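You operate a simulated robot arm through the tools that you are given. There is no shell and no other tool. Be economical: measure what you need, move in short steps, check, and stop when the job is done.

You are at the controls of a simulated robot arm. One attempt, no reset.

Task
Dry both pink trainers on the wire rack in the dryer.
Fine: stand them on it, shut the door and start RACK.

The check looks at the end state, three seconds after you hand in, the way a careful person would. Anything else that was tipped, shoved, dropped, spilled or broken makes it a failure.

Robot
A 7-joint arm with a two-finger parallel gripper on a trunk, on a base that drives. Base frame: it is fixed to the floor where the robot stands at the start and does not move with it; the origin is under the middle of the robot, x ahead of it, y to its left, z up. Units: mm, degrees, N and s.
With the tool pointing down near the work surface it reaches from about 100 to 680 mm from the robot's upright axis, wherever it stands. Its first joint turns from -166.0 to 166.0 degrees. Places, roughly: dryer [800, -400, 500]; dryer cool plus key [400, -700, 900]; dryer delay key [400, -700, 900]; dryer door [100, -800, 500]; dryer heat key [400, -600, 900]; dryer level key [400, -600, 900]; dryer lock key [400, -700, 1000]; washer delay key [400, 100, 1000]; washer lock key [400, 100, 900]; washer on-off button [400, 500, 900]; washer programme dial [400, 400, 900]; washer rinse plus key [400, 100, 900]; washer soil key [400, 100, 900]; washer spin key [400, 200, 900]; washer start button [400, 300, 900]; washer temp key [400, 300, 900]. Payload 1.57 kg.
The TCP is the grasp point between the finger pads, 30 mm short of the fingertips. In the tool frame z runs along the fingers and y along their closing line. The gripper opens to 110 mm. The fingers are 24 mm wide and 12 mm thick; the gripper's body (48 by 112 mm) begins 78 mm behind the TCP.
Orientation is that of the tool frame in the base frame, as [roll, pitch, yaw] about the fixed x, y, z axes, in that order (R = Rz(yaw) Ry(pitch) Rx(roll)). With the fingers straight down and closing along the base's y, the tool's x points along the base's -x, its y along +y and its z along -z.

Tools
- The arm moves only by the tool nudge_tool. Its argument "targets" is a list of rows, each an object of numbers (a shift or turn left out is 0, a gripper value left out holds the last): "ax", "ay", "az": the turn, a rotation vector about the tool's x, y, z in degrees; "x", "y", "z": the shift along the tool's x, y, z in mm; "hand": the finger opening in mm, from 0 to 110. In form: [{"ax": .., "ay": .., "az": .., "x": .., "y": .., "z": .., "hand": ..}, ...]. A call has 1 to 8 rows; each row is the pose to reach, as a shift and turn from the pose commanded when the call began, along the tool's axes at that moment. Each row takes 0.2 s and may step no farther than 50 mm and 8.6 degrees from the row before; otherwise, or with a gripper value out of range, the whole call is refused. Where a pose cannot be reached the arm comes as near as it can. A force on the tool above 90 N (or 10 N above the force at the start of the call, whichever is more), or a blocked arm, ends the call early, and 0.2 s more pass. Each finger travels about 45 mm/s and halts on what it meets, pressing with about 38 N; the grip force reading is that of the motor and also rises with nothing between the fingers. The clock runs only during rows and for 0.2 s after the last one: add rows that repeat a pose to give the fingers time. The reply holds the time, the measured pose of the TCP, the force on the tool along the base axes, the opening and the grip force, in the units named above and with some noise, with the torque about the TCP (base axes, N m) and any sound that the robot's microphone picked up.
- Cameras (640 x 400 px; columns grow to the right, rows downward): "scene" is now at [-9.9, 96.7, 1582]; the picture's right is [-0.76, -0.65, 0.00], its down [-0.51, 0.59, -0.63] and it looks along [0.41, -0.48, -0.77] (base axes); focal length 214 px, centre (320, 200). "wrist" rides on the gripper at [70, 16, -141] in the tool frame; the picture's right is [-0.23, 0.97, 0.00], its down [-0.86, -0.20, -0.48] and it looks along [-0.47, -0.11, 0.88] (tool axes); focal length 222 px, centre (320, 200). There is no depth. A picture from a camera that has moved, and an enlarged one, comes with that camera's place and axes in the base frame and with its lens.
- capture(camera): a new picture of that camera. No time passes.
- raise_lower(by): slides the trunk up (or, below 0, down) by that many mm; the arm and the scene camera ride with it, the base frame stays. It gives what a move gives, with no picture.
- base_move(legs): drives the robot by 1 to 6 legs, each [ahead, turn to the left] in mm and degrees, along the robot's own axes; the way and the turn of a leg run together, so that a leg with both is an arc; at most 1500 mm and 180 degrees a leg. The arm and the cameras ride along, it lands a little off, and it stops where it bumps. It gives what a move gives.
- head_to(pan, tilt): turns the head with the scene camera to pan (to the left, within 155 degrees either way) and tilt (down, from -29 to 69), counted from straight ahead of the robot. It gives what a move gives.
- zoom(camera, box): a new picture of the part [left, top, right, bottom] of that camera's present view, enlarged. No time passes.
- hand_in(): hands the job in; it is judged then, once.

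Work in short steps. Places have to be worked out from the pictures, the camera data and where the tool is seen: move nearer, look again, correct. Check each grasp and each placing, and mend what went wrong. You have 120 turns and 82 pictures in all, those below and enlarged ones among them. Open the gripper and draw the arm clear of the work before you hand the job in, unless the task says otherwise; then end with one line.

The tools are called after "Emit:" by a JSON object that holds its "name" and its "arguments". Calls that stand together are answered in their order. nudge_tool: Moves the arm, as the interface text tells. Its arguments: {"type":"object","properties":{"targets":{"type":"array"}},"required":["targets"]} The other tools are called the same way: raise_lower (by) slides the trunk up or down; base_move (legs) drives the base; head_to (pan, tilt) turns the head that bears the scene camera; capture (camera) takes a picture; zoom (camera, box) takes an enlarged picture of a part of a camera's view; hand_in () hands the job in.

At the start:

```text
time_s: 0.0
ee_pos: [364.1, -184.3, 1339.5]
tool_rot: [179.9, 0.0, 180.0]
force: [-0.2, 0.0, -0.6]
ft_torque: [0.03, 0.02, -0.02]
gripper_width: 109.9
grasp_force: 0.0
trunk travel left (down, up): [-525.0, 65.0]
robot x, y, heading: [-0.6, -0.5, 0.0]
head pan, tilt: [-49.2, 50.7]
```

scene: 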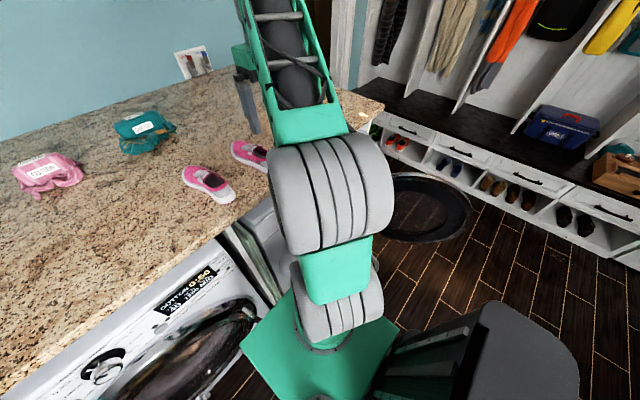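
wrist: 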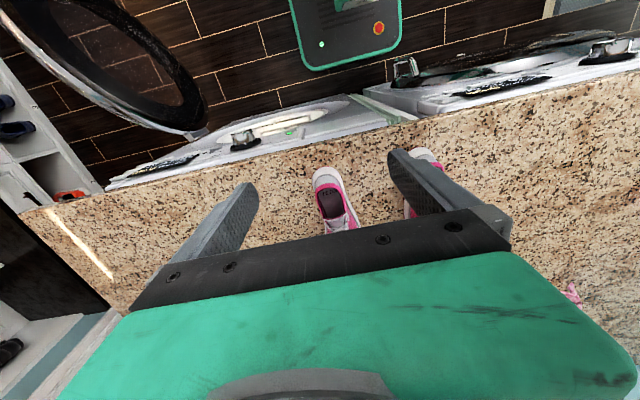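

The pictures show two pink trainers on the counter and the dryer door open on the right. I'll turn the head to see the dryer.

Emit:
{"name": "head_to", "arguments": {"pan": -60, "tilt": 30}}

Emit:
{"name": "capture", "arguments": {"camera": "scene"}}

Emit:
{"name": "head_to", "arguments": {"pan": -15, "tilt": 55}}

Emit:
{"name": "capture", "arguments": {"camera": "scene"}}

```text
time_s: 0.8
ee_pos: [364.4, -183.8, 1338.5]
tool_rot: [-179.9, 0.0, 180.0]
force: [0.6, -0.3, 0.5]
ft_torque: [-0.01, 0.02, -0.01]
gripper_width: 110.2
grasp_force: 0.0
trunk travel left (down, up): [-525.0, 65.0]
robot x, y, heading: [4.8, 2.1, 0.2]
head pan, tilt: [-60.0, 30.0]
```

```text
79 pictures are left
camera scene: at [-14.6, 76.2, 1612.3], right [-0.87, -0.5, 0.0], down [-0.25, 0.43, -0.87], along [0.43, -0.75, -0.5], focal length 214 px, centre (320, 200)
```

scene: 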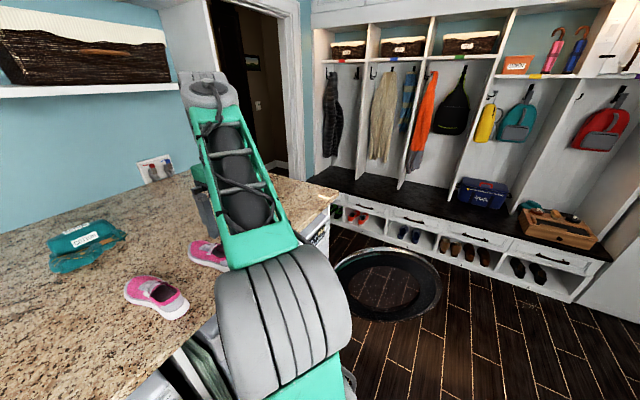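

```text
time_s: 2.0
ee_pos: [363.7, -184.5, 1338.5]
tool_rot: [-179.9, 0.0, -180.0]
force: [0.7, 0.6, 0.0]
ft_torque: [0.0, -0.03, 0.01]
gripper_width: 110.0
grasp_force: 0.0
trunk travel left (down, up): [-525.0, 65.0]
robot x, y, heading: [-4.0, 0.1, -0.0]
head pan, tilt: [-15.0, 55.0]
```

```text
78 pictures are left
camera scene: at [9.8, 135.7, 1576.4], right [-0.26, -0.97, 0.0], down [-0.79, 0.21, -0.57], along [0.55, -0.15, -0.82], focal length 214 px, centre (320, 200)
```

scene: 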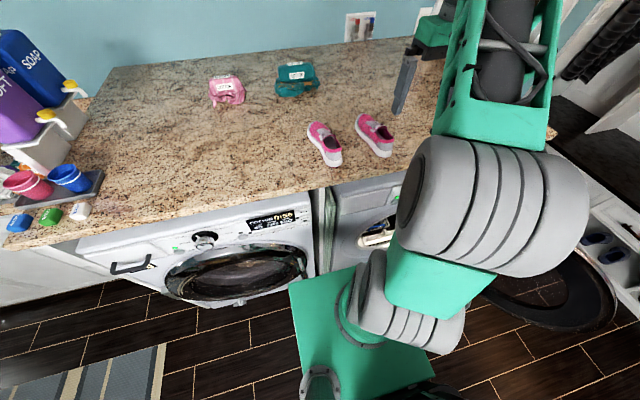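

The arm blocks the dryer. I'll look behind the robot to see if I can back up.

Emit:
{"name": "head_to", "arguments": {"pan": 150, "tilt": 40}}

Emit:
{"name": "capture", "arguments": {"camera": "scene"}}

Emit:
{"name": "head_to", "arguments": {"pan": -120, "tilt": 40}}

Emit:
{"name": "capture", "arguments": {"camera": "scene"}}

```text
time_s: 4.5
ee_pos: [362.6, -184.9, 1337.6]
tool_rot: [180.0, 0.0, -180.0]
force: [-0.6, -0.7, 0.5]
ft_torque: [-0.03, -0.01, 0.0]
gripper_width: 110.3
grasp_force: 0.0
trunk travel left (down, up): [-525.0, 65.0]
robot x, y, heading: [0.8, 2.7, 0.1]
head pan, tilt: [150.0, 40.0]
```

```text
77 pictures are left
camera scene: at [-133.4, 197.0, 1597.0], right [0.5, 0.87, 0.0], down [0.56, -0.32, -0.77], along [-0.66, 0.38, -0.64], focal length 214 px, centre (320, 200)
```

scene: 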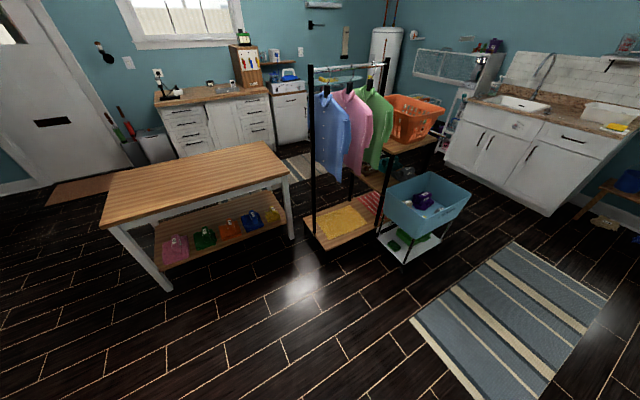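

```text
time_s: 8.2
ee_pos: [364.5, -184.0, 1338.9]
tool_rot: [180.0, 0.0, 179.9]
force: [1.0, -0.2, -0.2]
ft_torque: [-0.01, -0.01, 0.03]
gripper_width: 110.1
grasp_force: 0.0
trunk travel left (down, up): [-525.0, 65.0]
robot x, y, heading: [-1.3, 0.3, -0.1]
head pan, tilt: [-120.0, 40.0]
```

```text
76 pictures are left
camera scene: at [-102.3, 80.8, 1597.1], right [-0.87, 0.5, 0.0], down [0.32, 0.56, -0.77], along [-0.38, -0.66, -0.64], focal length 214 px, centre (320, 200)
```

scene: 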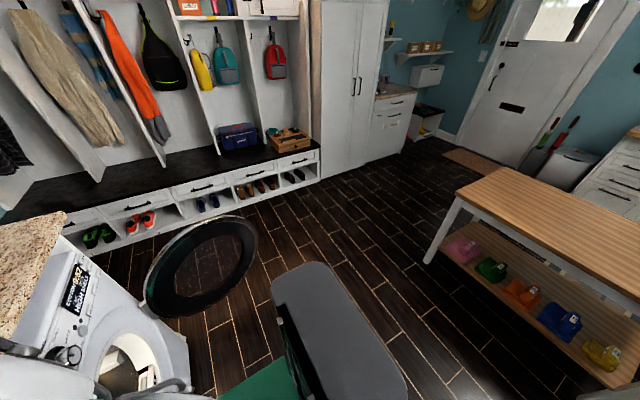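

The floor behind is free to about x=-1400. I'll back up 600 mm and look at the dryer.

Emit:
{"name": "base_move", "arguments": {"legs": [[-600, 0]]}}

Emit:
{"name": "head_to", "arguments": {"pan": -28, "tilt": 40}}

Emit:
{"name": "capture", "arguments": {"camera": "scene"}}

```text
time_s: 11.5
ee_pos: [-219.9, -183.6, 1338.7]
tool_rot: [179.9, 0.0, -179.9]
force: [0.6, 0.0, -0.1]
ft_torque: [0.02, -0.05, 0.01]
gripper_width: 109.7
grasp_force: 0.1
trunk travel left (down, up): [-525.0, 65.0]
robot x, y, heading: [-588.9, -1.0, 0.2]
head pan, tilt: [-120.0, 40.0]
```

```text
time_s: 13.2
ee_pos: [-219.5, -185.1, 1338.8]
tool_rot: [-180.0, 0.0, -179.9]
force: [-0.4, 0.2, 0.3]
ft_torque: [0.01, -0.01, 0.01]
gripper_width: 110.0
grasp_force: 0.1
trunk travel left (down, up): [-525.0, 65.0]
robot x, y, heading: [-587.1, 0.3, 0.1]
head pan, tilt: [-28.0, 40.0]
```

```text
75 pictures are left
camera scene: at [-568.7, 113.9, 1597.1], right [-0.47, -0.88, 0.0], down [-0.57, 0.3, -0.77], along [0.68, -0.36, -0.64], focal length 214 px, centre (320, 200)
```

scene: 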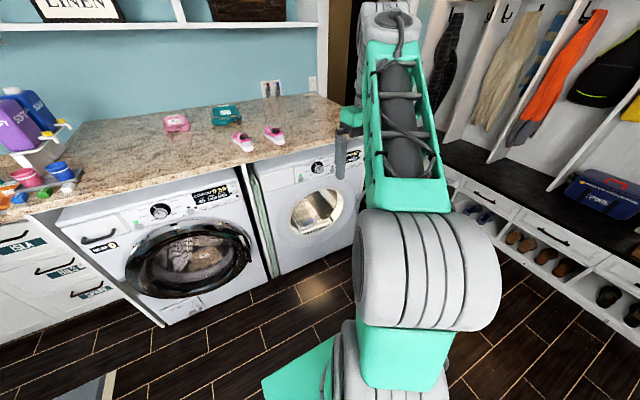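

Emit:
{"name": "zoom", "arguments": {"camera": "scene", "box": [230, 120, 390, 280]}}

```text
2.50 times, centred on (310, 200) of scene
camera zoom: at [-568.7, 113.9, 1597.1], right [-0.47, -0.88, 0.0], down [-0.57, 0.3, -0.77], along [0.68, -0.36, -0.64], focal length 536 px, centre (345, 200)
```

zoom: 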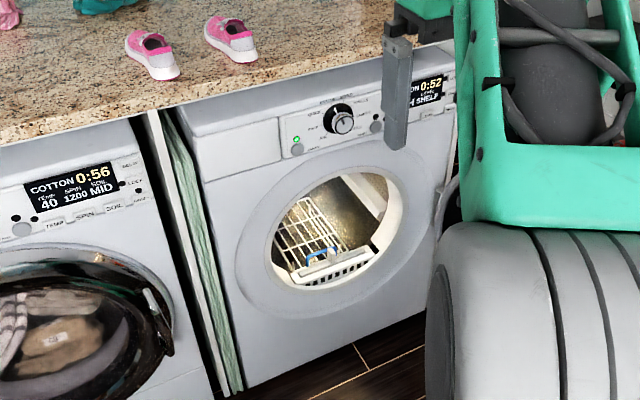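

The wire rack sits in the dryer drum. I'll zoom on the shoes and on the dryer panel.

Emit:
{"name": "zoom", "arguments": {"camera": "scene", "box": [220, 115, 300, 165]}}

Emit:
{"name": "zoom", "arguments": {"camera": "scene", "box": [270, 180, 350, 230]}}

Emit:
{"name": "base_move", "arguments": {"legs": [[0, -27], [655, 0], [0, 27]]}}

```text
8.00 times, centred on (260, 140) of scene
camera zoom: at [-568.7, 113.9, 1597.1], right [-0.47, -0.88, 0.0], down [-0.57, 0.3, -0.77], along [0.68, -0.36, -0.64], focal length 1716 px, centre (800, 680)
```

zoom: 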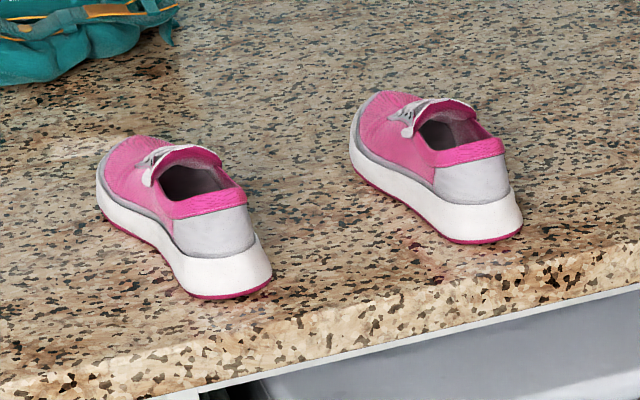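

```text
8.00 times, centred on (310, 205) of scene
camera zoom: at [-568.7, 113.9, 1597.1], right [-0.47, -0.88, 0.0], down [-0.57, 0.3, -0.77], along [0.68, -0.36, -0.64], focal length 1716 px, centre (400, 160)
```

zoom: 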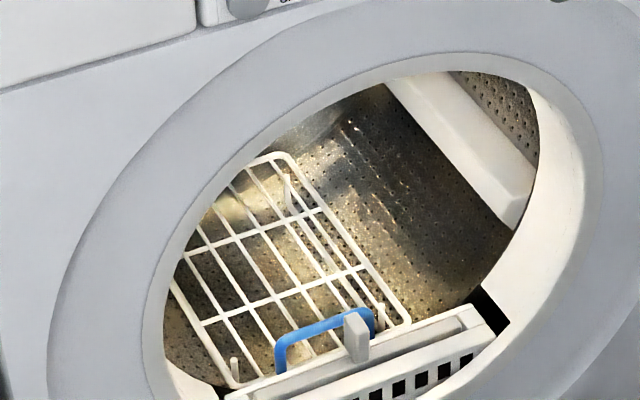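

```text
time_s: 19.6
ee_pos: [374.9, -472.8, 1339.5]
tool_rot: [180.0, 0.1, -179.0]
force: [-0.2, -0.6, -1.2]
ft_torque: [-0.01, -0.02, -0.02]
gripper_width: 110.0
grasp_force: 0.0
trunk travel left (down, up): [-525.0, 65.0]
robot x, y, heading: [7.1, -294.8, 0.6]
head pan, tilt: [-28.0, 40.0]
```

The toes point to the wall and the heels face me, so I can grip across the width. I'll move the gripper left over the shoes and look with the wrist camera.

Emit:
{"name": "nudge_tool", "arguments": {"targets": [{"y": 48}, {"y": 96}, {"y": 144}, {"y": 192}, {"y": 240}, {"y": 288}, {"y": 330}]}}

Emit:
{"name": "capture", "arguments": {"camera": "wrist"}}

Emit:
{"name": "head_to", "arguments": {"pan": -10, "tilt": 60}}

Emit:
{"name": "capture", "arguments": {"camera": "scene"}}

```text
time_s: 21.2
ee_pos: [371.1, -142.7, 1337.8]
tool_rot: [-180.0, -0.1, -179.1]
force: [0.0, 0.6, 0.0]
ft_torque: [-0.01, 0.02, 0.01]
gripper_width: 109.9
grasp_force: 0.2
trunk travel left (down, up): [-525.0, 65.0]
robot x, y, heading: [10.1, -291.8, 1.0]
head pan, tilt: [-28.0, 40.0]
```

```text
71 pictures are left
camera wrist: at [299.7, -127.8, 1481.1], right [0.21, 0.98, 0.0], down [0.86, -0.19, 0.48], along [0.47, -0.1, -0.88], focal length 222 px, centre (320, 200)
```

wrist: 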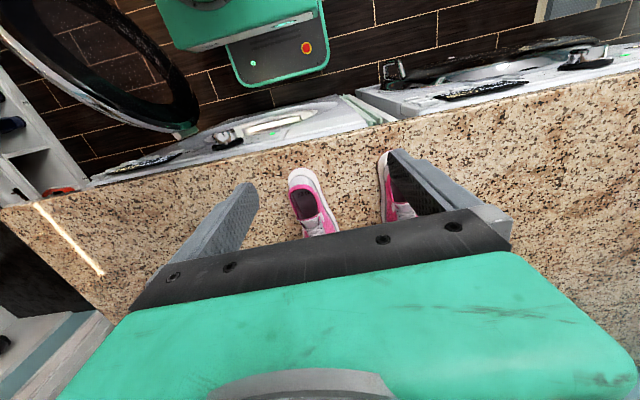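

```text
time_s: 22.0
ee_pos: [371.6, -143.0, 1339.8]
tool_rot: [180.0, 0.0, -179.1]
force: [0.1, 0.6, 0.1]
ft_torque: [0.01, -0.01, 0.0]
gripper_width: 110.0
grasp_force: 0.1
trunk travel left (down, up): [-525.0, 65.0]
robot x, y, heading: [8.2, -293.2, 1.1]
head pan, tilt: [-10.0, 60.0]
```

```text
70 pictures are left
camera scene: at [11.5, -150.7, 1570.4], right [-0.16, -0.99, 0.0], down [-0.85, 0.14, -0.5], along [0.49, -0.08, -0.87], focal length 214 px, centre (320, 200)
```

scene: 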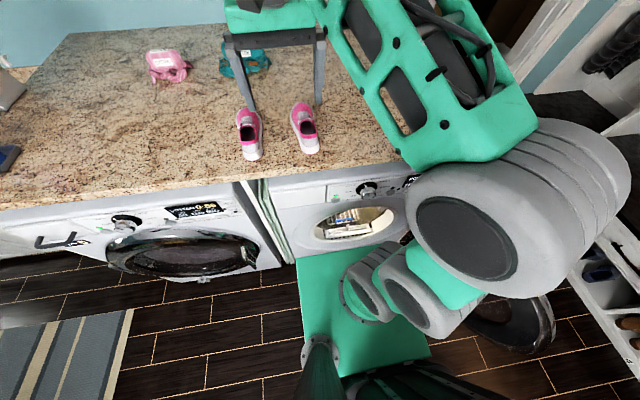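

Shoe heels are at about y=-195 and y=-55 and x≈455. I'll roll the gripper half a turn so its camera sits on top when I pitch it forward.

Emit:
{"name": "nudge_tool", "arguments": {"targets": [{"az": 8.5}, {"az": 17}, {"az": 25.5}, {"az": 34}, {"az": 42.5}, {"az": 51}, {"az": 59.5}, {"az": 68}]}}

Emit:
{"name": "nudge_tool", "arguments": {"targets": [{"az": 8.5}, {"az": 17}, {"az": 25.5}, {"az": 34}, {"az": 42.5}, {"az": 51}, {"az": 59.5}, {"az": 68}]}}

Emit:
{"name": "nudge_tool", "arguments": {"targets": [{"az": 8.5}, {"az": 17}, {"az": 25.5}, {"az": 34}, {"az": 42.5}, {"az": 44}]}}

```text
time_s: 23.8
ee_pos: [370.4, -143.1, 1338.6]
tool_rot: [-179.9, 0.1, 112.7]
force: [-0.6, 0.6, -1.0]
ft_torque: [-0.01, 0.0, -0.03]
gripper_width: 109.8
grasp_force: 0.1
trunk travel left (down, up): [-525.0, 65.0]
robot x, y, heading: [10.0, -293.4, 1.0]
head pan, tilt: [-10.0, 60.0]
```

```text
time_s: 25.6
ee_pos: [370.3, -141.7, 1338.5]
tool_rot: [-180.0, 0.0, 44.7]
force: [0.2, -0.3, 0.8]
ft_torque: [0.05, -0.01, 0.02]
gripper_width: 109.6
grasp_force: 0.1
trunk travel left (down, up): [-525.0, 65.0]
robot x, y, heading: [9.6, -293.4, 1.0]
head pan, tilt: [-10.0, 60.0]
```

```text
time_s: 27.0
ee_pos: [394.3, -137.1, 1229.5]
tool_rot: [-179.9, 0.0, 1.9]
force: [0.9, -0.4, 0.6]
ft_torque: [-0.02, 0.07, 0.01]
gripper_width: 110.1
grasp_force: 0.0
out of reach, approached as far as the arm can: row 2, 3, 4, 5, 6
trunk travel left (down, up): [-525.0, 65.0]
robot x, y, heading: [9.9, -293.6, 0.9]
head pan, tilt: [-10.0, 60.0]
```

The flip succeeded, but the TCP sank to z 1229. Now I'll pitch forward in steps and see whether this branch is comfortable.

Emit:
{"name": "nudge_tool", "arguments": {"targets": [{"ay": 8.5}, {"ay": 17}, {"ay": 25.5, "x": -10}, {"ay": 34, "x": -20}, {"ay": 42.5, "x": -30}, {"ay": 51, "x": -40}, {"ay": 59, "x": -50}]}}

Emit:
{"name": "capture", "arguments": {"camera": "wrist"}}

Emit:
{"name": "capture", "arguments": {"camera": "scene"}}

```text
time_s: 28.6
ee_pos: [379.3, -140.0, 1238.3]
tool_rot: [179.7, -59.0, 1.2]
force: [-0.3, -0.5, -0.1]
ft_torque: [0.01, 0.02, -0.03]
gripper_width: 110.2
grasp_force: 0.0
out of reach, approached as far as the arm can: row 6, 7
trunk travel left (down, up): [-525.0, 65.0]
robot x, y, heading: [9.6, -288.2, 0.7]
head pan, tilt: [-10.0, 60.0]
```

```text
69 pictures are left
camera wrist: at [292.0, -157.9, 1372.0], right [-0.1, -0.98, -0.19], down [-0.85, 0.18, -0.49], along [0.51, 0.11, -0.85], focal length 222 px, centre (320, 200)
```

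wrist: 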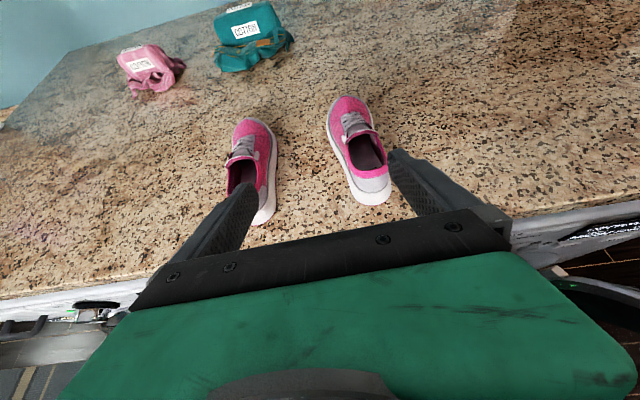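

```text
68 pictures are left
camera scene: at [11.5, -150.3, 1570.3], right [-0.16, -0.99, 0.0], down [-0.86, 0.14, -0.5], along [0.49, -0.08, -0.87], focal length 214 px, centre (320, 200)
```

scene: 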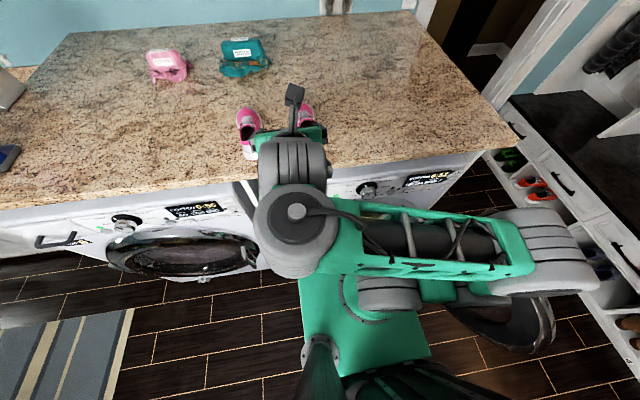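

The stereo estimate puts the counter at z≈1110. Shoe 2's heel is at about (430,-190) and it is roughly 195 mm long along +x. I'll go to a pre-grasp pose behind it, keeping the fingers 31° below horizontal.

Emit:
{"name": "nudge_tool", "arguments": {"targets": [{"x": -14, "y": 25, "z": 17}, {"x": -28, "y": 50, "z": 35}, {"x": -28, "y": 50, "z": 35}]}}

Emit:
{"name": "capture", "arguments": {"camera": "wrist"}}

Emit:
{"name": "zoom", "arguments": {"camera": "scene", "box": [220, 60, 380, 160]}}

```text
time_s: 29.4
ee_pos: [388.7, -193.7, 1240.8]
tool_rot: [179.6, -58.9, 1.5]
force: [0.2, -0.3, -0.2]
ft_torque: [0.01, -0.02, 0.0]
gripper_width: 110.0
grasp_force: 0.1
out of reach, approached as far as the arm can: row 1, 2, 3
trunk travel left (down, up): [-525.0, 65.0]
robot x, y, heading: [8.7, -291.8, 0.9]
head pan, tilt: [-10.0, 60.0]
```

```text
67 pictures are left
camera wrist: at [302.9, -211.1, 1374.1], right [-0.1, -0.98, -0.19], down [-0.85, 0.18, -0.49], along [0.51, 0.11, -0.85], focal length 222 px, centre (320, 200)
```

wrist: 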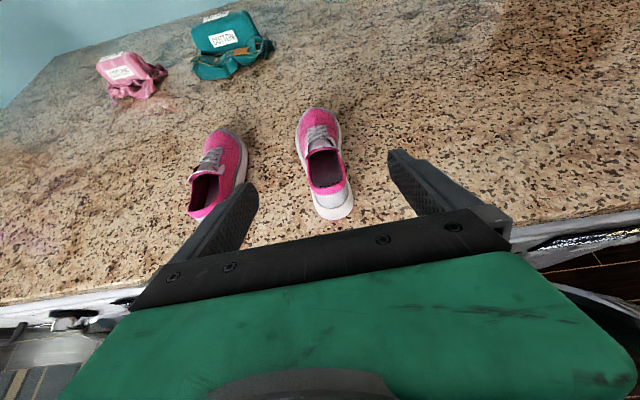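

```text
4.00 times, centred on (300, 110) of scene
camera zoom: at [11.4, -150.6, 1570.3], right [-0.16, -0.99, 0.0], down [-0.86, 0.14, -0.5], along [0.49, -0.08, -0.87], focal length 858 px, centre (400, 560)
```

zoom: 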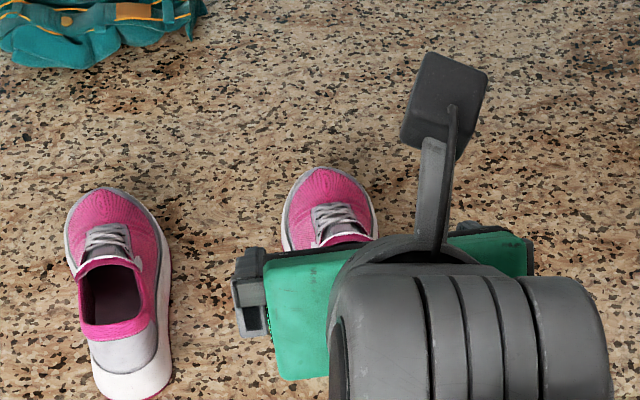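

The arm is folded too close to the trunk to go lower. I'll back the base 120 mm and lower the trunk 100 mm, with the gripper then off the counter.

Emit:
{"name": "base_move", "arguments": {"legs": [[-130, 0]]}}

Emit:
{"name": "raise_lower", "arguments": {"by": -80}}

Emit:
{"name": "nudge_tool", "arguments": {"targets": [{"x": 20, "z": 20}, {"x": 40, "z": 40}, {"x": 50, "z": 60}, {"x": 60, "z": 80}]}}

```text
time_s: 30.7
ee_pos: [257.5, -196.2, 1241.1]
tool_rot: [179.6, -58.9, 1.3]
force: [-0.3, 0.2, -0.7]
ft_torque: [0.0, 0.02, -0.02]
gripper_width: 110.1
grasp_force: 0.1
trunk travel left (down, up): [-525.0, 65.0]
robot x, y, heading: [-123.5, -295.0, 0.8]
head pan, tilt: [-10.0, 60.0]
```

```text
time_s: 31.9
ee_pos: [257.8, -197.1, 1160.7]
tool_rot: [179.5, -58.9, 1.3]
force: [0.6, 0.2, -0.5]
ft_torque: [0.01, 0.02, 0.01]
gripper_width: 109.9
grasp_force: 0.1
trunk travel left (down, up): [-445.0, 145.0]
robot x, y, heading: [-122.2, -296.7, 0.7]
head pan, tilt: [-10.0, 60.0]
```

```text
time_s: 33.1
ee_pos: [340.1, -142.9, 1182.0]
tool_rot: [179.7, -59.5, 8.1]
force: [0.0, 0.2, -0.4]
ft_torque: [-0.02, 0.01, 0.03]
gripper_width: 109.8
grasp_force: 0.1
trunk travel left (down, up): [-445.0, 145.0]
robot x, y, heading: [-121.4, -297.6, 0.8]
head pan, tilt: [-10.0, 60.0]
stopped in row 4: the arm was blocked; the commanded pose is now the measured one
```

The arm reported a block and drifted sideways. I'll look.

Emit:
{"name": "capture", "arguments": {"camera": "scene"}}

Emit:
{"name": "capture", "arguments": {"camera": "wrist"}}

```text
65 pictures are left
camera scene: at [-119.9, -152.6, 1492.1], right [-0.16, -0.99, 0.0], down [-0.85, 0.14, -0.5], along [0.49, -0.08, -0.87], focal length 214 px, centre (320, 200)
```

scene: 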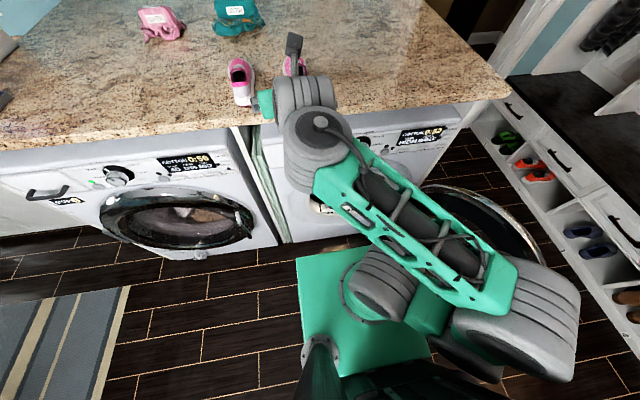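

```text
64 pictures are left
camera wrist: at [255.3, -170.2, 1314.0], right [0.02, -0.98, -0.19], down [-0.87, 0.08, -0.49], along [0.5, 0.18, -0.85], focal length 222 px, centre (320, 200)
```

wrist: 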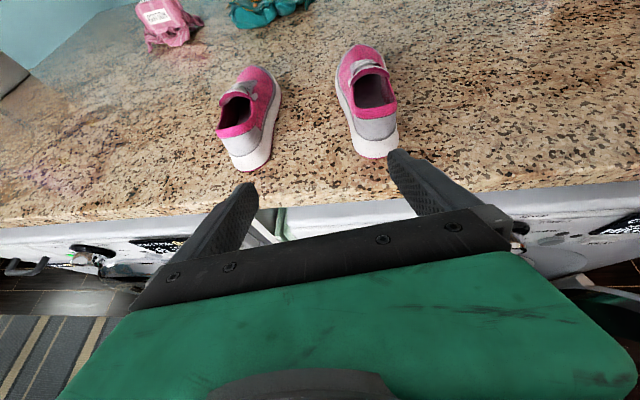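

Nothing is visibly touched and the force is zero. The commanded pose is now reset, so I'll try a small sideways step to see which motions are free.

Emit:
{"name": "nudge_tool", "arguments": {"targets": [{"y": 15}, {"y": 30}]}}

```text
time_s: 33.9
ee_pos: [326.5, -120.2, 1184.9]
tool_rot: [178.2, -58.7, 15.9]
force: [0.4, 0.6, 0.1]
ft_torque: [0.01, 0.0, 0.05]
gripper_width: 110.2
grasp_force: 0.1
out of reach, approached as far as the arm can: row 1, 2
trunk travel left (down, up): [-445.0, 145.0]
robot x, y, heading: [-123.8, -298.8, 0.8]
head pan, tilt: [-10.0, 60.0]
stopped in row 2: the arm was blocked; the commanded pose is now the measured one
```

This flipped branch is at a joint limit. I'll go back to the original roll and pitch forward to about 45° instead, with the camera underneath, which still leaves room above the counter. First I'll back off, raise the trunk and unwind.

Emit:
{"name": "base_move", "arguments": {"legs": [[-150, 0]]}}

Emit:
{"name": "raise_lower", "arguments": {"by": 80}}

Emit:
{"name": "nudge_tool", "arguments": {"targets": [{"ay": -8.5}, {"ay": -17}, {"ay": -25.5}, {"ay": -34}, {"ay": -42.5}, {"ay": -51}, {"ay": -58.7}]}}

Emit:
{"name": "nudge_tool", "arguments": {"targets": [{"az": -8.5, "z": -20}, {"az": -17, "z": -40}, {"az": -25.5, "z": -60}, {"az": -34, "z": -80}, {"az": -42.5, "z": -90}, {"az": -51, "z": -90}, {"az": -59.5, "z": -90}, {"az": -68, "z": -90}]}}

```text
time_s: 35.2
ee_pos: [177.0, -121.0, 1185.6]
tool_rot: [178.5, -59.0, 15.8]
force: [0.1, 0.1, -0.4]
ft_torque: [0.02, 0.02, -0.02]
gripper_width: 109.9
grasp_force: 0.0
trunk travel left (down, up): [-445.0, 145.0]
robot x, y, heading: [-270.8, -294.8, 0.8]
head pan, tilt: [-10.0, 60.0]
```

```text
time_s: 36.4
ee_pos: [177.3, -120.1, 1265.3]
tool_rot: [178.4, -58.8, 16.1]
force: [0.1, -0.1, -0.1]
ft_torque: [-0.01, -0.01, 0.01]
gripper_width: 110.0
grasp_force: 0.0
trunk travel left (down, up): [-525.0, 65.0]
robot x, y, heading: [-269.7, -297.4, 1.0]
head pan, tilt: [-10.0, 60.0]
```

```text
time_s: 38.0
ee_pos: [168.7, -119.3, 1241.4]
tool_rot: [179.3, -5.9, 14.5]
force: [-0.2, 0.1, -0.3]
ft_torque: [-0.01, 0.06, -0.02]
gripper_width: 109.9
grasp_force: 0.1
out of reach, approached as far as the arm can: row 6, 7
trunk travel left (down, up): [-525.0, 65.0]
robot x, y, heading: [-272.7, -293.2, 1.0]
head pan, tilt: [-10.0, 60.0]
```

```text
time_s: 39.8
ee_pos: [161.2, -121.2, 1330.6]
tool_rot: [174.1, -1.5, 82.8]
force: [-0.8, -0.1, -0.4]
ft_torque: [-0.01, 0.01, 0.01]
gripper_width: 109.9
grasp_force: 0.0
out of reach, approached as far as the arm can: row 1, 2, 3
trunk travel left (down, up): [-525.0, 65.0]
robot x, y, heading: [-269.6, -298.2, 1.1]
head pan, tilt: [-10.0, 60.0]
```

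Free again. I'll continue unwinding the roll.

Emit:
{"name": "nudge_tool", "arguments": {"targets": [{"az": -8.5}, {"az": -17}, {"az": -25.5}, {"az": -34}, {"az": -42.5}, {"az": -51}, {"az": -59.5}, {"az": -68}]}}

Emit:
{"name": "nudge_tool", "arguments": {"targets": [{"az": -8.5}, {"az": -17}, {"az": -25.5}, {"az": -29}]}}

```text
time_s: 41.6
ee_pos: [160.7, -120.2, 1330.9]
tool_rot: [176.4, 4.9, 150.6]
force: [0.2, 0.2, -1.1]
ft_torque: [-0.01, -0.02, -0.01]
gripper_width: 109.9
grasp_force: 0.0
trunk travel left (down, up): [-525.0, 65.0]
robot x, y, heading: [-275.2, -297.7, 1.0]
head pan, tilt: [-10.0, 60.0]
```

```text
time_s: 42.6
ee_pos: [161.1, -121.2, 1330.7]
tool_rot: [179.3, 6.0, 179.6]
force: [0.3, -0.1, -0.6]
ft_torque: [-0.02, 0.01, 0.0]
gripper_width: 109.6
grasp_force: 0.0
trunk travel left (down, up): [-525.0, 65.0]
robot x, y, heading: [-274.6, -299.0, 1.1]
head pan, tilt: [-10.0, 60.0]
```

Now I'll pitch forward to 45° with the original roll.

Emit:
{"name": "nudge_tool", "arguments": {"targets": [{"ay": -8, "ax": 0.5}, {"ay": -16}, {"ay": -24}, {"ay": -32}, {"ay": -39}, {"ay": -39}]}}

Emit:
{"name": "raise_lower", "arguments": {"by": -100}}

Emit:
{"name": "capture", "arguments": {"camera": "wrist"}}

Emit:
{"name": "capture", "arguments": {"camera": "scene"}}

```text
time_s: 44.0
ee_pos: [119.2, -141.2, 1358.0]
tool_rot: [179.7, 43.4, 179.0]
force: [-1.1, -0.2, 0.0]
ft_torque: [0.05, -0.01, 0.02]
gripper_width: 110.2
grasp_force: 0.0
out of reach, approached as far as the arm can: row 4, 5, 6
trunk travel left (down, up): [-525.0, 65.0]
robot x, y, heading: [-268.3, -297.1, 0.8]
head pan, tilt: [-10.0, 60.0]
```

```text
time_s: 45.3
ee_pos: [119.2, -139.5, 1254.7]
tool_rot: [179.7, 43.2, 179.4]
force: [0.0, 0.5, -0.2]
ft_torque: [-0.02, 0.0, -0.03]
gripper_width: 110.0
grasp_force: 0.1
trunk travel left (down, up): [-425.0, 165.0]
robot x, y, heading: [-273.8, -299.8, 1.0]
head pan, tilt: [-10.0, 60.0]
```

```text
63 pictures are left
camera wrist: at [-29.3, -123.0, 1311.4], right [0.17, 0.97, 0.16], down [0.29, -0.21, 0.93], along [0.94, -0.12, -0.32], focal length 222 px, centre (320, 200)
```

wrist: 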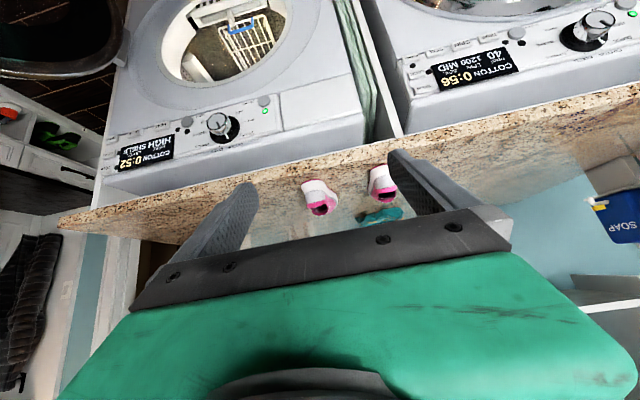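

```text
62 pictures are left
camera scene: at [-268.5, -155.0, 1469.6], right [-0.16, -0.99, 0.0], down [-0.86, 0.14, -0.5], along [0.49, -0.08, -0.87], focal length 214 px, centre (320, 200)
```

scene: 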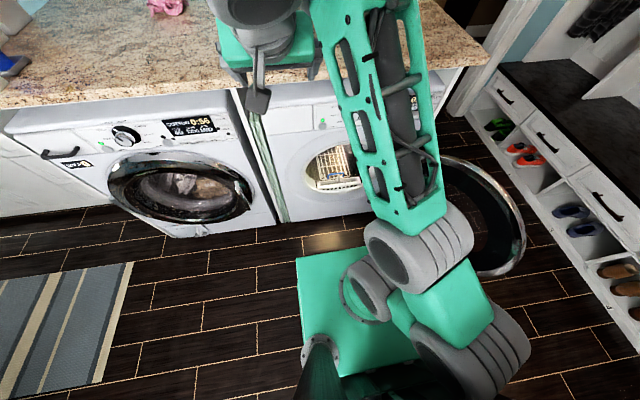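

The wrist camera has a good, upside-down view of the dryer panel and drum. I'll zoom both.

Emit:
{"name": "zoom", "arguments": {"camera": "wrist", "box": [100, 80, 300, 190]}}

Emit:
{"name": "zoom", "arguments": {"camera": "wrist", "box": [150, 0, 310, 100]}}

```text
3.20 times, centred on (200, 135) of wrist
camera zoom: at [-29.3, -123.0, 1311.4], right [0.17, 0.97, 0.16], down [0.29, -0.21, 0.93], along [0.94, -0.12, -0.32], focal length 711 px, centre (704, 408)
```

zoom: 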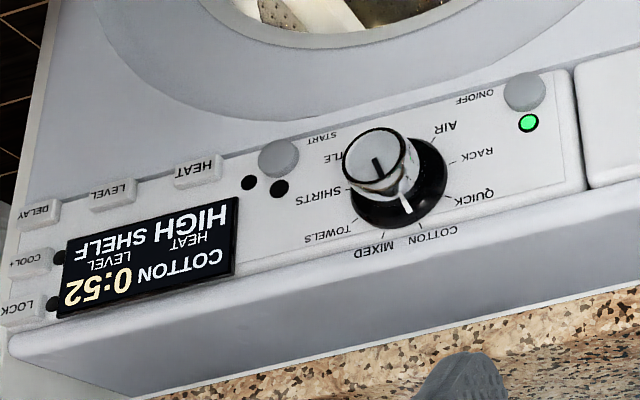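

```text
4.00 times, centred on (230, 50) of wrist
camera zoom: at [-29.3, -123.0, 1311.4], right [0.17, 0.97, 0.16], down [0.29, -0.21, 0.93], along [0.94, -0.12, -0.32], focal length 888 px, centre (680, 800)
```

zoom: 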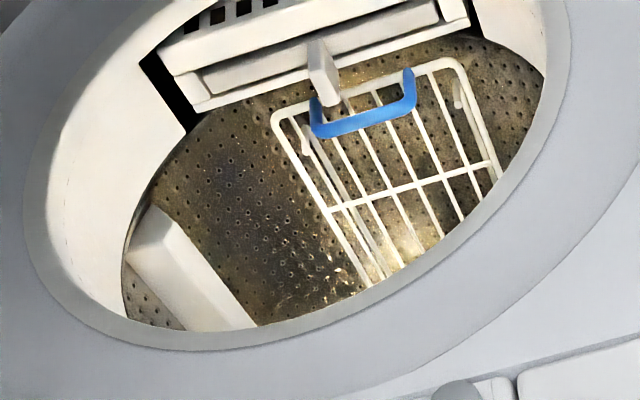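

The dial points at COTTON; RACK is two steps counter-clockwise. The lock light is off and the power LED is on. I'll drive forward 180 mm and move the gripper toward shoe 2.

Emit:
{"name": "base_move", "arguments": {"legs": [[180, 0]]}}

Emit:
{"name": "nudge_tool", "arguments": {"targets": [{"y": -15, "z": 20, "x": -20}, {"y": -30, "z": 40, "x": -40}, {"y": -45, "z": 60, "x": -60}, {"y": -52, "z": 80, "x": -60}]}}

Emit:
{"name": "capture", "arguments": {"camera": "wrist"}}

```text
time_s: 46.8
ee_pos: [298.9, -136.0, 1258.3]
tool_rot: [179.5, 43.6, 179.3]
force: [0.3, 0.5, -0.4]
ft_torque: [0.0, -0.01, 0.03]
gripper_width: 109.9
grasp_force: 0.1
trunk travel left (down, up): [-425.0, 165.0]
robot x, y, heading: [-90.4, -297.3, 1.0]
head pan, tilt: [-10.0, 60.0]
```

```text
time_s: 47.8
ee_pos: [368.6, -199.6, 1282.7]
tool_rot: [179.2, 42.7, 179.3]
force: [-0.4, 0.2, -0.3]
ft_torque: [-0.02, -0.01, -0.01]
gripper_width: 110.1
grasp_force: 0.0
out of reach, approached as far as the arm can: row 1, 2, 3, 4
trunk travel left (down, up): [-425.0, 165.0]
robot x, y, heading: [-89.8, -291.5, 1.1]
head pan, tilt: [-10.0, 60.0]
```

```text
59 pictures are left
camera wrist: at [220.0, -184.3, 1340.4], right [0.17, 0.97, 0.16], down [0.3, -0.21, 0.93], along [0.94, -0.11, -0.33], focal length 222 px, centre (320, 200)
```

wrist: 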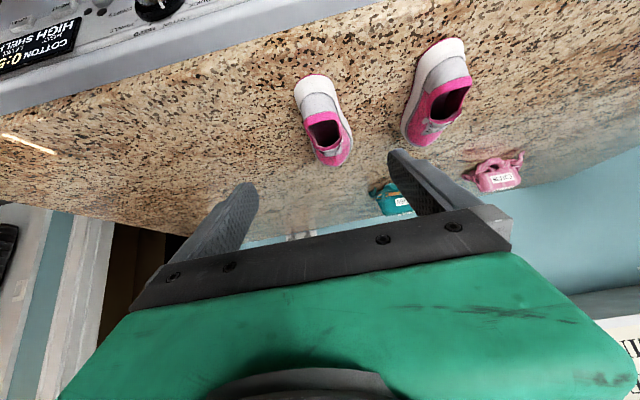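

I mis-signed tool x: here it points back and down. The grasp spot (500,-190,1150) now lies nearly straight along the tool axis. I'll advance 90 mm and check.

Emit:
{"name": "nudge_tool", "arguments": {"targets": [{"z": 30}, {"z": 60}, {"z": 90}]}}

Emit:
{"name": "capture", "arguments": {"camera": "wrist"}}

```text
time_s: 48.6
ee_pos: [380.2, -223.3, 1269.5]
tool_rot: [178.3, 42.1, 179.3]
force: [-0.2, 0.2, 0.2]
ft_torque: [0.04, 0.03, 0.04]
gripper_width: 109.9
grasp_force: 0.0
out of reach, approached as far as the arm can: row 1, 2, 3
trunk travel left (down, up): [-425.0, 165.0]
robot x, y, heading: [-89.0, -294.8, 0.9]
head pan, tilt: [-10.0, 60.0]
```

```text
58 pictures are left
camera wrist: at [232.2, -210.5, 1328.2], right [0.16, 0.97, 0.17], down [0.32, -0.22, 0.92], along [0.94, -0.09, -0.34], focal length 222 px, centre (320, 200)
```

wrist: 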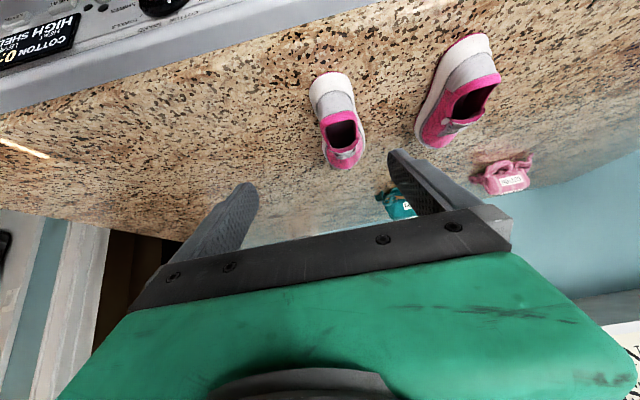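

It barely moved. I need to see the arm's posture to find the limiting joint.

Emit:
{"name": "head_to", "arguments": {"pan": -20, "tilt": 45}}

Emit:
{"name": "capture", "arguments": {"camera": "scene"}}

```text
time_s: 49.4
ee_pos: [380.7, -223.0, 1269.5]
tool_rot: [178.4, 42.1, 179.5]
force: [0.4, -0.3, -0.5]
ft_torque: [-0.04, 0.03, -0.01]
gripper_width: 110.0
grasp_force: 0.2
trunk travel left (down, up): [-425.0, 165.0]
robot x, y, heading: [-92.9, -298.4, 1.3]
head pan, tilt: [-20.0, 45.0]
```

```text
57 pictures are left
camera scene: at [-76.2, -167.7, 1489.7], right [-0.32, -0.95, 0.0], down [-0.67, 0.23, -0.71], along [0.67, -0.23, -0.71], focal length 214 px, centre (320, 200)
```

scene: 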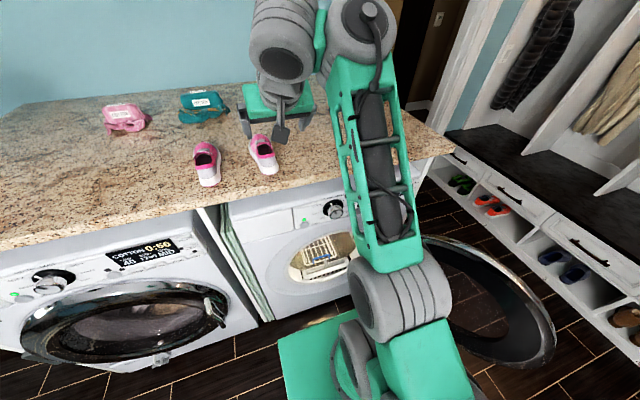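

The forearm rises toward the wrist with the hand on its left. I'll test a purely forward step at the same height.

Emit:
{"name": "nudge_tool", "arguments": {"targets": [{"x": -18, "z": 17}, {"x": -37, "z": 34}, {"x": -37, "z": 34}]}}

Emit:
{"name": "nudge_tool", "arguments": {"targets": [{"ay": 8}, {"ay": 16}, {"ay": 20}, {"ay": 20}]}}

```text
time_s: 50.2
ee_pos: [404.3, -238.9, 1274.2]
tool_rot: [176.9, 42.9, 179.1]
force: [0.0, -0.8, -0.1]
ft_torque: [-0.01, 0.0, 0.0]
gripper_width: 110.1
grasp_force: 0.0
out of reach, approached as far as the arm can: row 1, 2
trunk travel left (down, up): [-425.0, 165.0]
robot x, y, heading: [-89.1, -296.5, 1.1]
head pan, tilt: [-20.0, 45.0]
```

```text
time_s: 51.2
ee_pos: [432.6, -222.3, 1271.0]
tool_rot: [179.5, 23.5, 179.6]
force: [-0.1, -0.3, -0.1]
ft_torque: [0.05, -0.01, -0.02]
gripper_width: 110.1
grasp_force: 0.1
trunk travel left (down, up): [-425.0, 165.0]
robot x, y, heading: [-93.5, -295.5, 0.9]
head pan, tilt: [-20.0, 45.0]
```

At pitch 23° it is reachable again. I'll descend with this pitch and try pitching further once lower.

Emit:
{"name": "nudge_tool", "arguments": {"targets": [{"x": -3, "y": 13, "z": 40}, {"x": -6, "y": 27, "z": 80}, {"x": -6, "y": 27, "z": 80}]}}

Emit:
{"name": "nudge_tool", "arguments": {"targets": [{"ay": -8, "x": 3}, {"ay": -14, "x": 6}, {"ay": -21, "x": 9}, {"ay": -21, "x": 9}]}}

```text
time_s: 52.0
ee_pos: [469.9, -194.4, 1200.1]
tool_rot: [179.6, 23.7, 179.5]
force: [0.3, -0.9, 0.3]
ft_torque: [-0.04, -0.01, -0.02]
gripper_width: 110.0
grasp_force: 0.0
trunk travel left (down, up): [-425.0, 165.0]
robot x, y, heading: [-89.1, -294.5, 1.1]
head pan, tilt: [-20.0, 45.0]
```

```text
time_s: 53.0
ee_pos: [463.6, -196.6, 1230.6]
tool_rot: [179.5, 33.6, 179.3]
force: [-0.6, 0.9, -0.7]
ft_torque: [0.01, -0.01, 0.0]
gripper_width: 109.8
grasp_force: 0.0
out of reach, approached as far as the arm can: row 1, 2, 3, 4
trunk travel left (down, up): [-425.0, 165.0]
robot x, y, heading: [-89.4, -294.8, 1.2]
head pan, tilt: [-20.0, 45.0]
```

Pitch forward is limited by the wrist joint in this geometry. It should be free if the arm works sideways, so I'll stand parallel to the machines (heading −90°, x≈60) with the hand pointing sideways to +x. First I'll drive back and around.

Emit:
{"name": "base_move", "arguments": {"legs": [[-250, 0], [0, -130], [-480, 0]]}}

Emit:
{"name": "base_move", "arguments": {"legs": [[0, 24], [-400, 0], [0, 15]]}}

```text
time_s: 62.8
ee_pos: [-325.4, -414.3, 1232.0]
tool_rot: [179.6, 33.7, 45.1]
force: [0.3, 0.1, -0.1]
ft_torque: [-0.03, -0.02, 0.0]
gripper_width: 109.9
grasp_force: 0.0
trunk travel left (down, up): [-425.0, 165.0]
robot x, y, heading: [-7.6, 50.5, -133.3]
head pan, tilt: [-20.0, 45.0]
```

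```text
time_s: 66.2
ee_pos: [-25.0, -203.9, 1235.0]
tool_rot: [179.5, 33.9, 67.6]
force: [0.9, -1.2, -0.1]
ft_torque: [0.04, 0.06, -0.03]
gripper_width: 110.2
grasp_force: 0.1
trunk travel left (down, up): [-425.0, 165.0]
robot x, y, heading: [82.8, 347.5, -111.2]
head pan, tilt: [-20.0, 45.0]
stopped in leg 2: the robot was blocked; the commanded pose is now the measured one
```

The base's rear corner touched the washer front. I'll ease forward and then straighten to heading −90°.

Emit:
{"name": "base_move", "arguments": {"legs": [[70, 0], [0, 21]]}}

Emit:
{"name": "head_to", "arguments": {"pan": 40, "tilt": 45}}

Emit:
{"name": "capture", "arguments": {"camera": "scene"}}

```text
time_s: 68.3
ee_pos: [153.1, -270.3, 1233.8]
tool_rot: [179.6, 33.9, 88.6]
force: [0.6, 0.7, 0.2]
ft_torque: [0.0, 0.01, -0.01]
gripper_width: 109.8
grasp_force: 0.1
trunk travel left (down, up): [-425.0, 165.0]
robot x, y, heading: [58.1, 286.0, -90.2]
head pan, tilt: [-20.0, 45.0]
```

```text
time_s: 69.6
ee_pos: [153.9, -271.5, 1235.8]
tool_rot: [179.4, 33.9, 88.6]
force: [-0.4, 0.0, -0.4]
ft_torque: [-0.03, -0.03, 0.01]
gripper_width: 110.0
grasp_force: 0.2
trunk travel left (down, up): [-425.0, 165.0]
robot x, y, heading: [57.3, 283.2, -90.0]
head pan, tilt: [40.0, 45.0]
```

```text
56 pictures are left
camera scene: at [265.6, 280.5, 1489.8], right [-0.77, -0.64, 0.0], down [-0.45, 0.54, -0.71], along [0.45, -0.54, -0.71], focal length 214 px, centre (320, 200)
```

scene: 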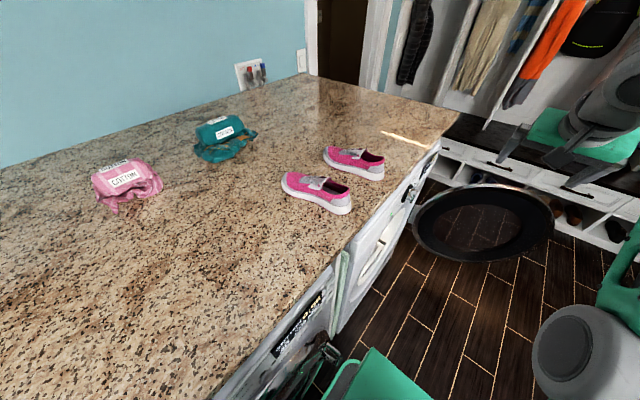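

Clear view of both shoes. Now I'll level the tool to straight down and then roll it 90° so the camera will be on top when tilted to +x.

Emit:
{"name": "nudge_tool", "arguments": {"targets": [{"ay": 8.5}, {"ay": 17}, {"ay": 25.5}, {"ay": 33.9}]}}

Emit:
{"name": "nudge_tool", "arguments": {"targets": [{"az": 8.5}, {"az": 17}, {"az": 25.5}, {"az": 34}, {"az": 42.5}, {"az": 51}, {"az": 59.5}, {"az": 68}]}}

Emit:
{"name": "nudge_tool", "arguments": {"targets": [{"az": 8.5}, {"az": 17}, {"az": 20.5}, {"az": 20.5}]}}

Emit:
{"name": "nudge_tool", "arguments": {"targets": [{"ay": 8.5}, {"ay": 17}, {"ay": 25.5}, {"ay": 34}, {"ay": 42.5}, {"ay": 51}, {"ay": 58}, {"ay": 58}]}}

```text
time_s: 70.6
ee_pos: [154.2, -267.4, 1227.6]
tool_rot: [179.5, -0.2, 88.9]
force: [0.5, 0.4, -0.2]
ft_torque: [-0.04, -0.02, -0.02]
gripper_width: 109.9
grasp_force: 0.1
out of reach, approached as far as the arm can: row 4
trunk travel left (down, up): [-425.0, 165.0]
robot x, y, heading: [55.7, 285.4, -90.2]
head pan, tilt: [40.0, 45.0]
```

```text
time_s: 72.4
ee_pos: [152.1, -267.2, 1227.5]
tool_rot: [179.9, -0.3, 20.7]
force: [0.9, -0.8, -0.2]
ft_torque: [0.0, -0.02, -0.01]
gripper_width: 109.9
grasp_force: 0.0
trunk travel left (down, up): [-425.0, 165.0]
robot x, y, heading: [58.3, 283.2, -90.3]
head pan, tilt: [40.0, 45.0]
```

```text
time_s: 73.4
ee_pos: [152.6, -265.8, 1226.8]
tool_rot: [180.0, -0.5, 0.3]
force: [-0.1, -0.2, 0.3]
ft_torque: [-0.03, 0.01, 0.01]
gripper_width: 109.9
grasp_force: 0.0
trunk travel left (down, up): [-425.0, 165.0]
robot x, y, heading: [56.5, 282.9, -90.2]
head pan, tilt: [40.0, 45.0]
```

```text
time_s: 75.2
ee_pos: [202.2, -227.9, 1203.1]
tool_rot: [176.4, -26.6, -0.5]
force: [-0.7, -0.6, -0.5]
ft_torque: [0.0, -0.02, 0.0]
gripper_width: 110.1
grasp_force: 0.2
out of reach, approached as far as the arm can: row 2, 3, 4, 5, 6, 7, 8
trunk travel left (down, up): [-425.0, 165.0]
robot x, y, heading: [55.2, 285.5, -90.1]
head pan, tilt: [40.0, 45.0]
```

Still limited. I'll look at the arm's posture before the next try.

Emit:
{"name": "head_to", "arguments": {"pan": 5, "tilt": 35}}

Emit:
{"name": "capture", "arguments": {"camera": "scene"}}

```text
time_s: 76.2
ee_pos: [201.9, -228.7, 1202.9]
tool_rot: [176.3, -26.7, -0.4]
force: [0.0, -0.2, -0.2]
ft_torque: [0.01, 0.01, 0.02]
gripper_width: 110.1
grasp_force: 0.0
trunk travel left (down, up): [-425.0, 165.0]
robot x, y, heading: [61.1, 286.4, -90.1]
head pan, tilt: [5.0, 35.0]
```

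```text
55 pictures are left
camera scene: at [221.1, 255.2, 1504.6], right [-1.0, -0.09, 0.0], down [-0.05, 0.57, -0.82], along [0.07, -0.82, -0.57], focal length 214 px, centre (320, 200)
```

scene: 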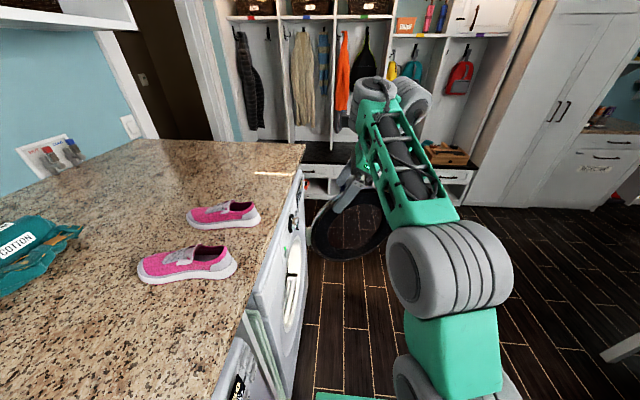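

The arm is nearly straight here: the shoulder is low (z≈930) and the wrist is high and far. I'll raise the trunk 100 mm and bring the hand closer in, then tilt.

Emit:
{"name": "raise_lower", "arguments": {"by": 100}}

Emit:
{"name": "nudge_tool", "arguments": {"targets": [{"x": -9, "y": -25, "z": 18}, {"x": -18, "y": -50, "z": 36}, {"x": -27, "y": -75, "z": 53}, {"x": -36, "y": -100, "z": 71}, {"x": -36, "y": -120, "z": 71}, {"x": -36, "y": -140, "z": 71}, {"x": -36, "y": -140, "z": 71}]}}

Emit:
{"name": "nudge_tool", "arguments": {"targets": [{"ay": 8}, {"ay": 16}, {"ay": 24}, {"ay": 32}, {"ay": 32}]}}

```text
time_s: 77.6
ee_pos: [202.6, -229.0, 1302.9]
tool_rot: [176.4, -26.7, -0.4]
force: [0.4, 0.4, 0.5]
ft_torque: [-0.01, -0.01, 0.01]
gripper_width: 110.0
grasp_force: 0.1
trunk travel left (down, up): [-525.0, 65.0]
robot x, y, heading: [62.2, 281.9, -89.8]
head pan, tilt: [5.0, 35.0]
```

```text
time_s: 79.2
ee_pos: [206.5, -94.2, 1212.6]
tool_rot: [176.6, -26.5, -0.5]
force: [-0.4, -0.2, 0.7]
ft_torque: [0.03, 0.0, -0.01]
gripper_width: 110.0
grasp_force: 0.1
trunk travel left (down, up): [-525.0, 65.0]
robot x, y, heading: [58.6, 282.0, -90.3]
head pan, tilt: [5.0, 35.0]
```

```text
time_s: 80.4
ee_pos: [213.9, -92.6, 1220.1]
tool_rot: [176.5, -29.0, -0.4]
force: [0.0, 0.9, 0.0]
ft_torque: [0.03, -0.01, 0.0]
gripper_width: 110.0
grasp_force: 0.1
out of reach, approached as far as the arm can: row 1, 2, 3, 4, 5
trunk travel left (down, up): [-525.0, 65.0]
robot x, y, heading: [59.0, 280.0, -90.1]
head pan, tilt: [5.0, 35.0]
```

Tilting stops at 29° here even though the position is easy, so it's a joint limit. I'll undo the roll and probe how the forward pitch depends on height, in free space.

Emit:
{"name": "nudge_tool", "arguments": {"targets": [{"ay": -8}, {"ay": -16}, {"ay": -24}, {"ay": -29, "ax": 3}]}}

Emit:
{"name": "nudge_tool", "arguments": {"targets": [{"az": -8.5}, {"az": -17}, {"az": -25.5}, {"az": -34}, {"az": -42.5}, {"az": -51}, {"az": -59.5}, {"az": -68}]}}

Emit:
{"name": "nudge_tool", "arguments": {"targets": [{"az": -8.5, "z": 40}, {"az": -17, "z": 80}, {"az": -21, "z": 120}, {"az": -21, "z": 160}, {"az": -21, "z": 200}, {"az": -21, "z": 240}, {"az": -21, "z": 240}]}}

Emit:
{"name": "nudge_tool", "arguments": {"targets": [{"ay": -8}, {"ay": -16}, {"ay": -24}, {"ay": -32}, {"ay": -40}, {"ay": -48}, {"ay": -56}, {"ay": -56}]}}

Emit:
{"name": "capture", "arguments": {"camera": "scene"}}

```text
time_s: 81.4
ee_pos: [212.9, -91.8, 1223.0]
tool_rot: [179.3, 0.0, -1.6]
force: [-0.4, 1.4, -0.6]
ft_torque: [-0.05, -0.04, 0.01]
gripper_width: 109.8
grasp_force: 0.0
trunk travel left (down, up): [-525.0, 65.0]
robot x, y, heading: [58.2, 283.8, -90.3]
head pan, tilt: [5.0, 35.0]
```

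```text
time_s: 83.2
ee_pos: [213.8, -91.9, 1224.0]
tool_rot: [179.6, 0.7, 66.7]
force: [0.7, -0.4, -0.9]
ft_torque: [0.01, 0.0, 0.03]
gripper_width: 110.2
grasp_force: 0.1
trunk travel left (down, up): [-525.0, 65.0]
robot x, y, heading: [55.2, 282.8, -90.1]
head pan, tilt: [5.0, 35.0]
```

```text
time_s: 84.8
ee_pos: [212.5, -95.7, 983.4]
tool_rot: [179.8, 0.8, 87.5]
force: [0.0, -0.6, -0.2]
ft_torque: [0.0, 0.0, 0.05]
gripper_width: 109.9
grasp_force: 0.1
trunk travel left (down, up): [-525.0, 65.0]
robot x, y, heading: [60.3, 283.7, -89.8]
head pan, tilt: [5.0, 35.0]
```

```text
time_s: 86.6
ee_pos: [214.1, -95.9, 984.2]
tool_rot: [179.5, 56.8, 87.2]
force: [0.4, -0.2, 0.2]
ft_torque: [-0.03, -0.01, 0.03]
gripper_width: 109.9
grasp_force: 0.1
trunk travel left (down, up): [-525.0, 65.0]
robot x, y, heading: [57.2, 284.4, -90.1]
head pan, tilt: [5.0, 35.0]
```

```text
54 pictures are left
camera scene: at [221.2, 255.2, 1604.6], right [-1.0, -0.08, 0.0], down [-0.05, 0.57, -0.82], along [0.07, -0.82, -0.57], focal length 214 px, centre (320, 200)
```

scene: 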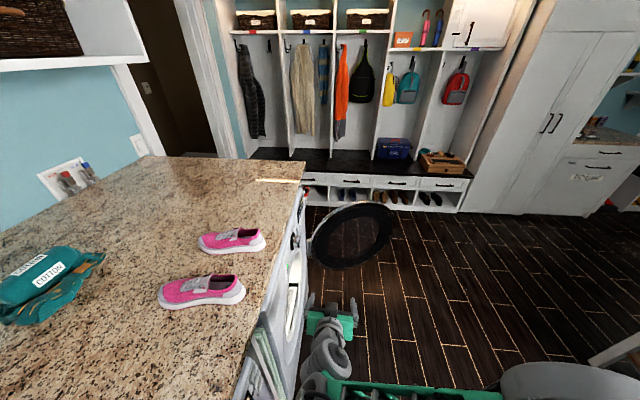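

At lower arm height, pitch 57° is easy, so the trouble was only that the arm worked too high relative to its shoulder. For the counter I need the trunk fully up, and for the dryer fully down. I'll drive back to face the machines around (-130,-200).

Emit:
{"name": "base_move", "arguments": {"legs": [[400, -60], [0, 60], [150, 0], [0, 90]]}}

Emit:
{"name": "raise_lower", "arguments": {"by": 65}}

```text
time_s: 97.1
ee_pos: [244.2, -45.3, 984.2]
tool_rot: [179.6, 56.8, 175.8]
force: [-0.3, -0.6, -0.7]
ft_torque: [0.0, 0.03, 0.01]
gripper_width: 110.0
grasp_force: 0.1
trunk travel left (down, up): [-525.0, 65.0]
robot x, y, heading: [-138.0, -195.9, -1.2]
head pan, tilt: [5.0, 35.0]
```

```text
time_s: 98.2
ee_pos: [244.3, -45.0, 1048.6]
tool_rot: [179.7, 56.9, 175.7]
force: [-0.2, -1.2, 0.1]
ft_torque: [-0.01, 0.01, -0.01]
gripper_width: 110.2
grasp_force: 0.0
trunk travel left (down, up): [-590.0, 0.0]
robot x, y, heading: [-139.5, -194.7, -1.5]
head pan, tilt: [5.0, 35.0]
```

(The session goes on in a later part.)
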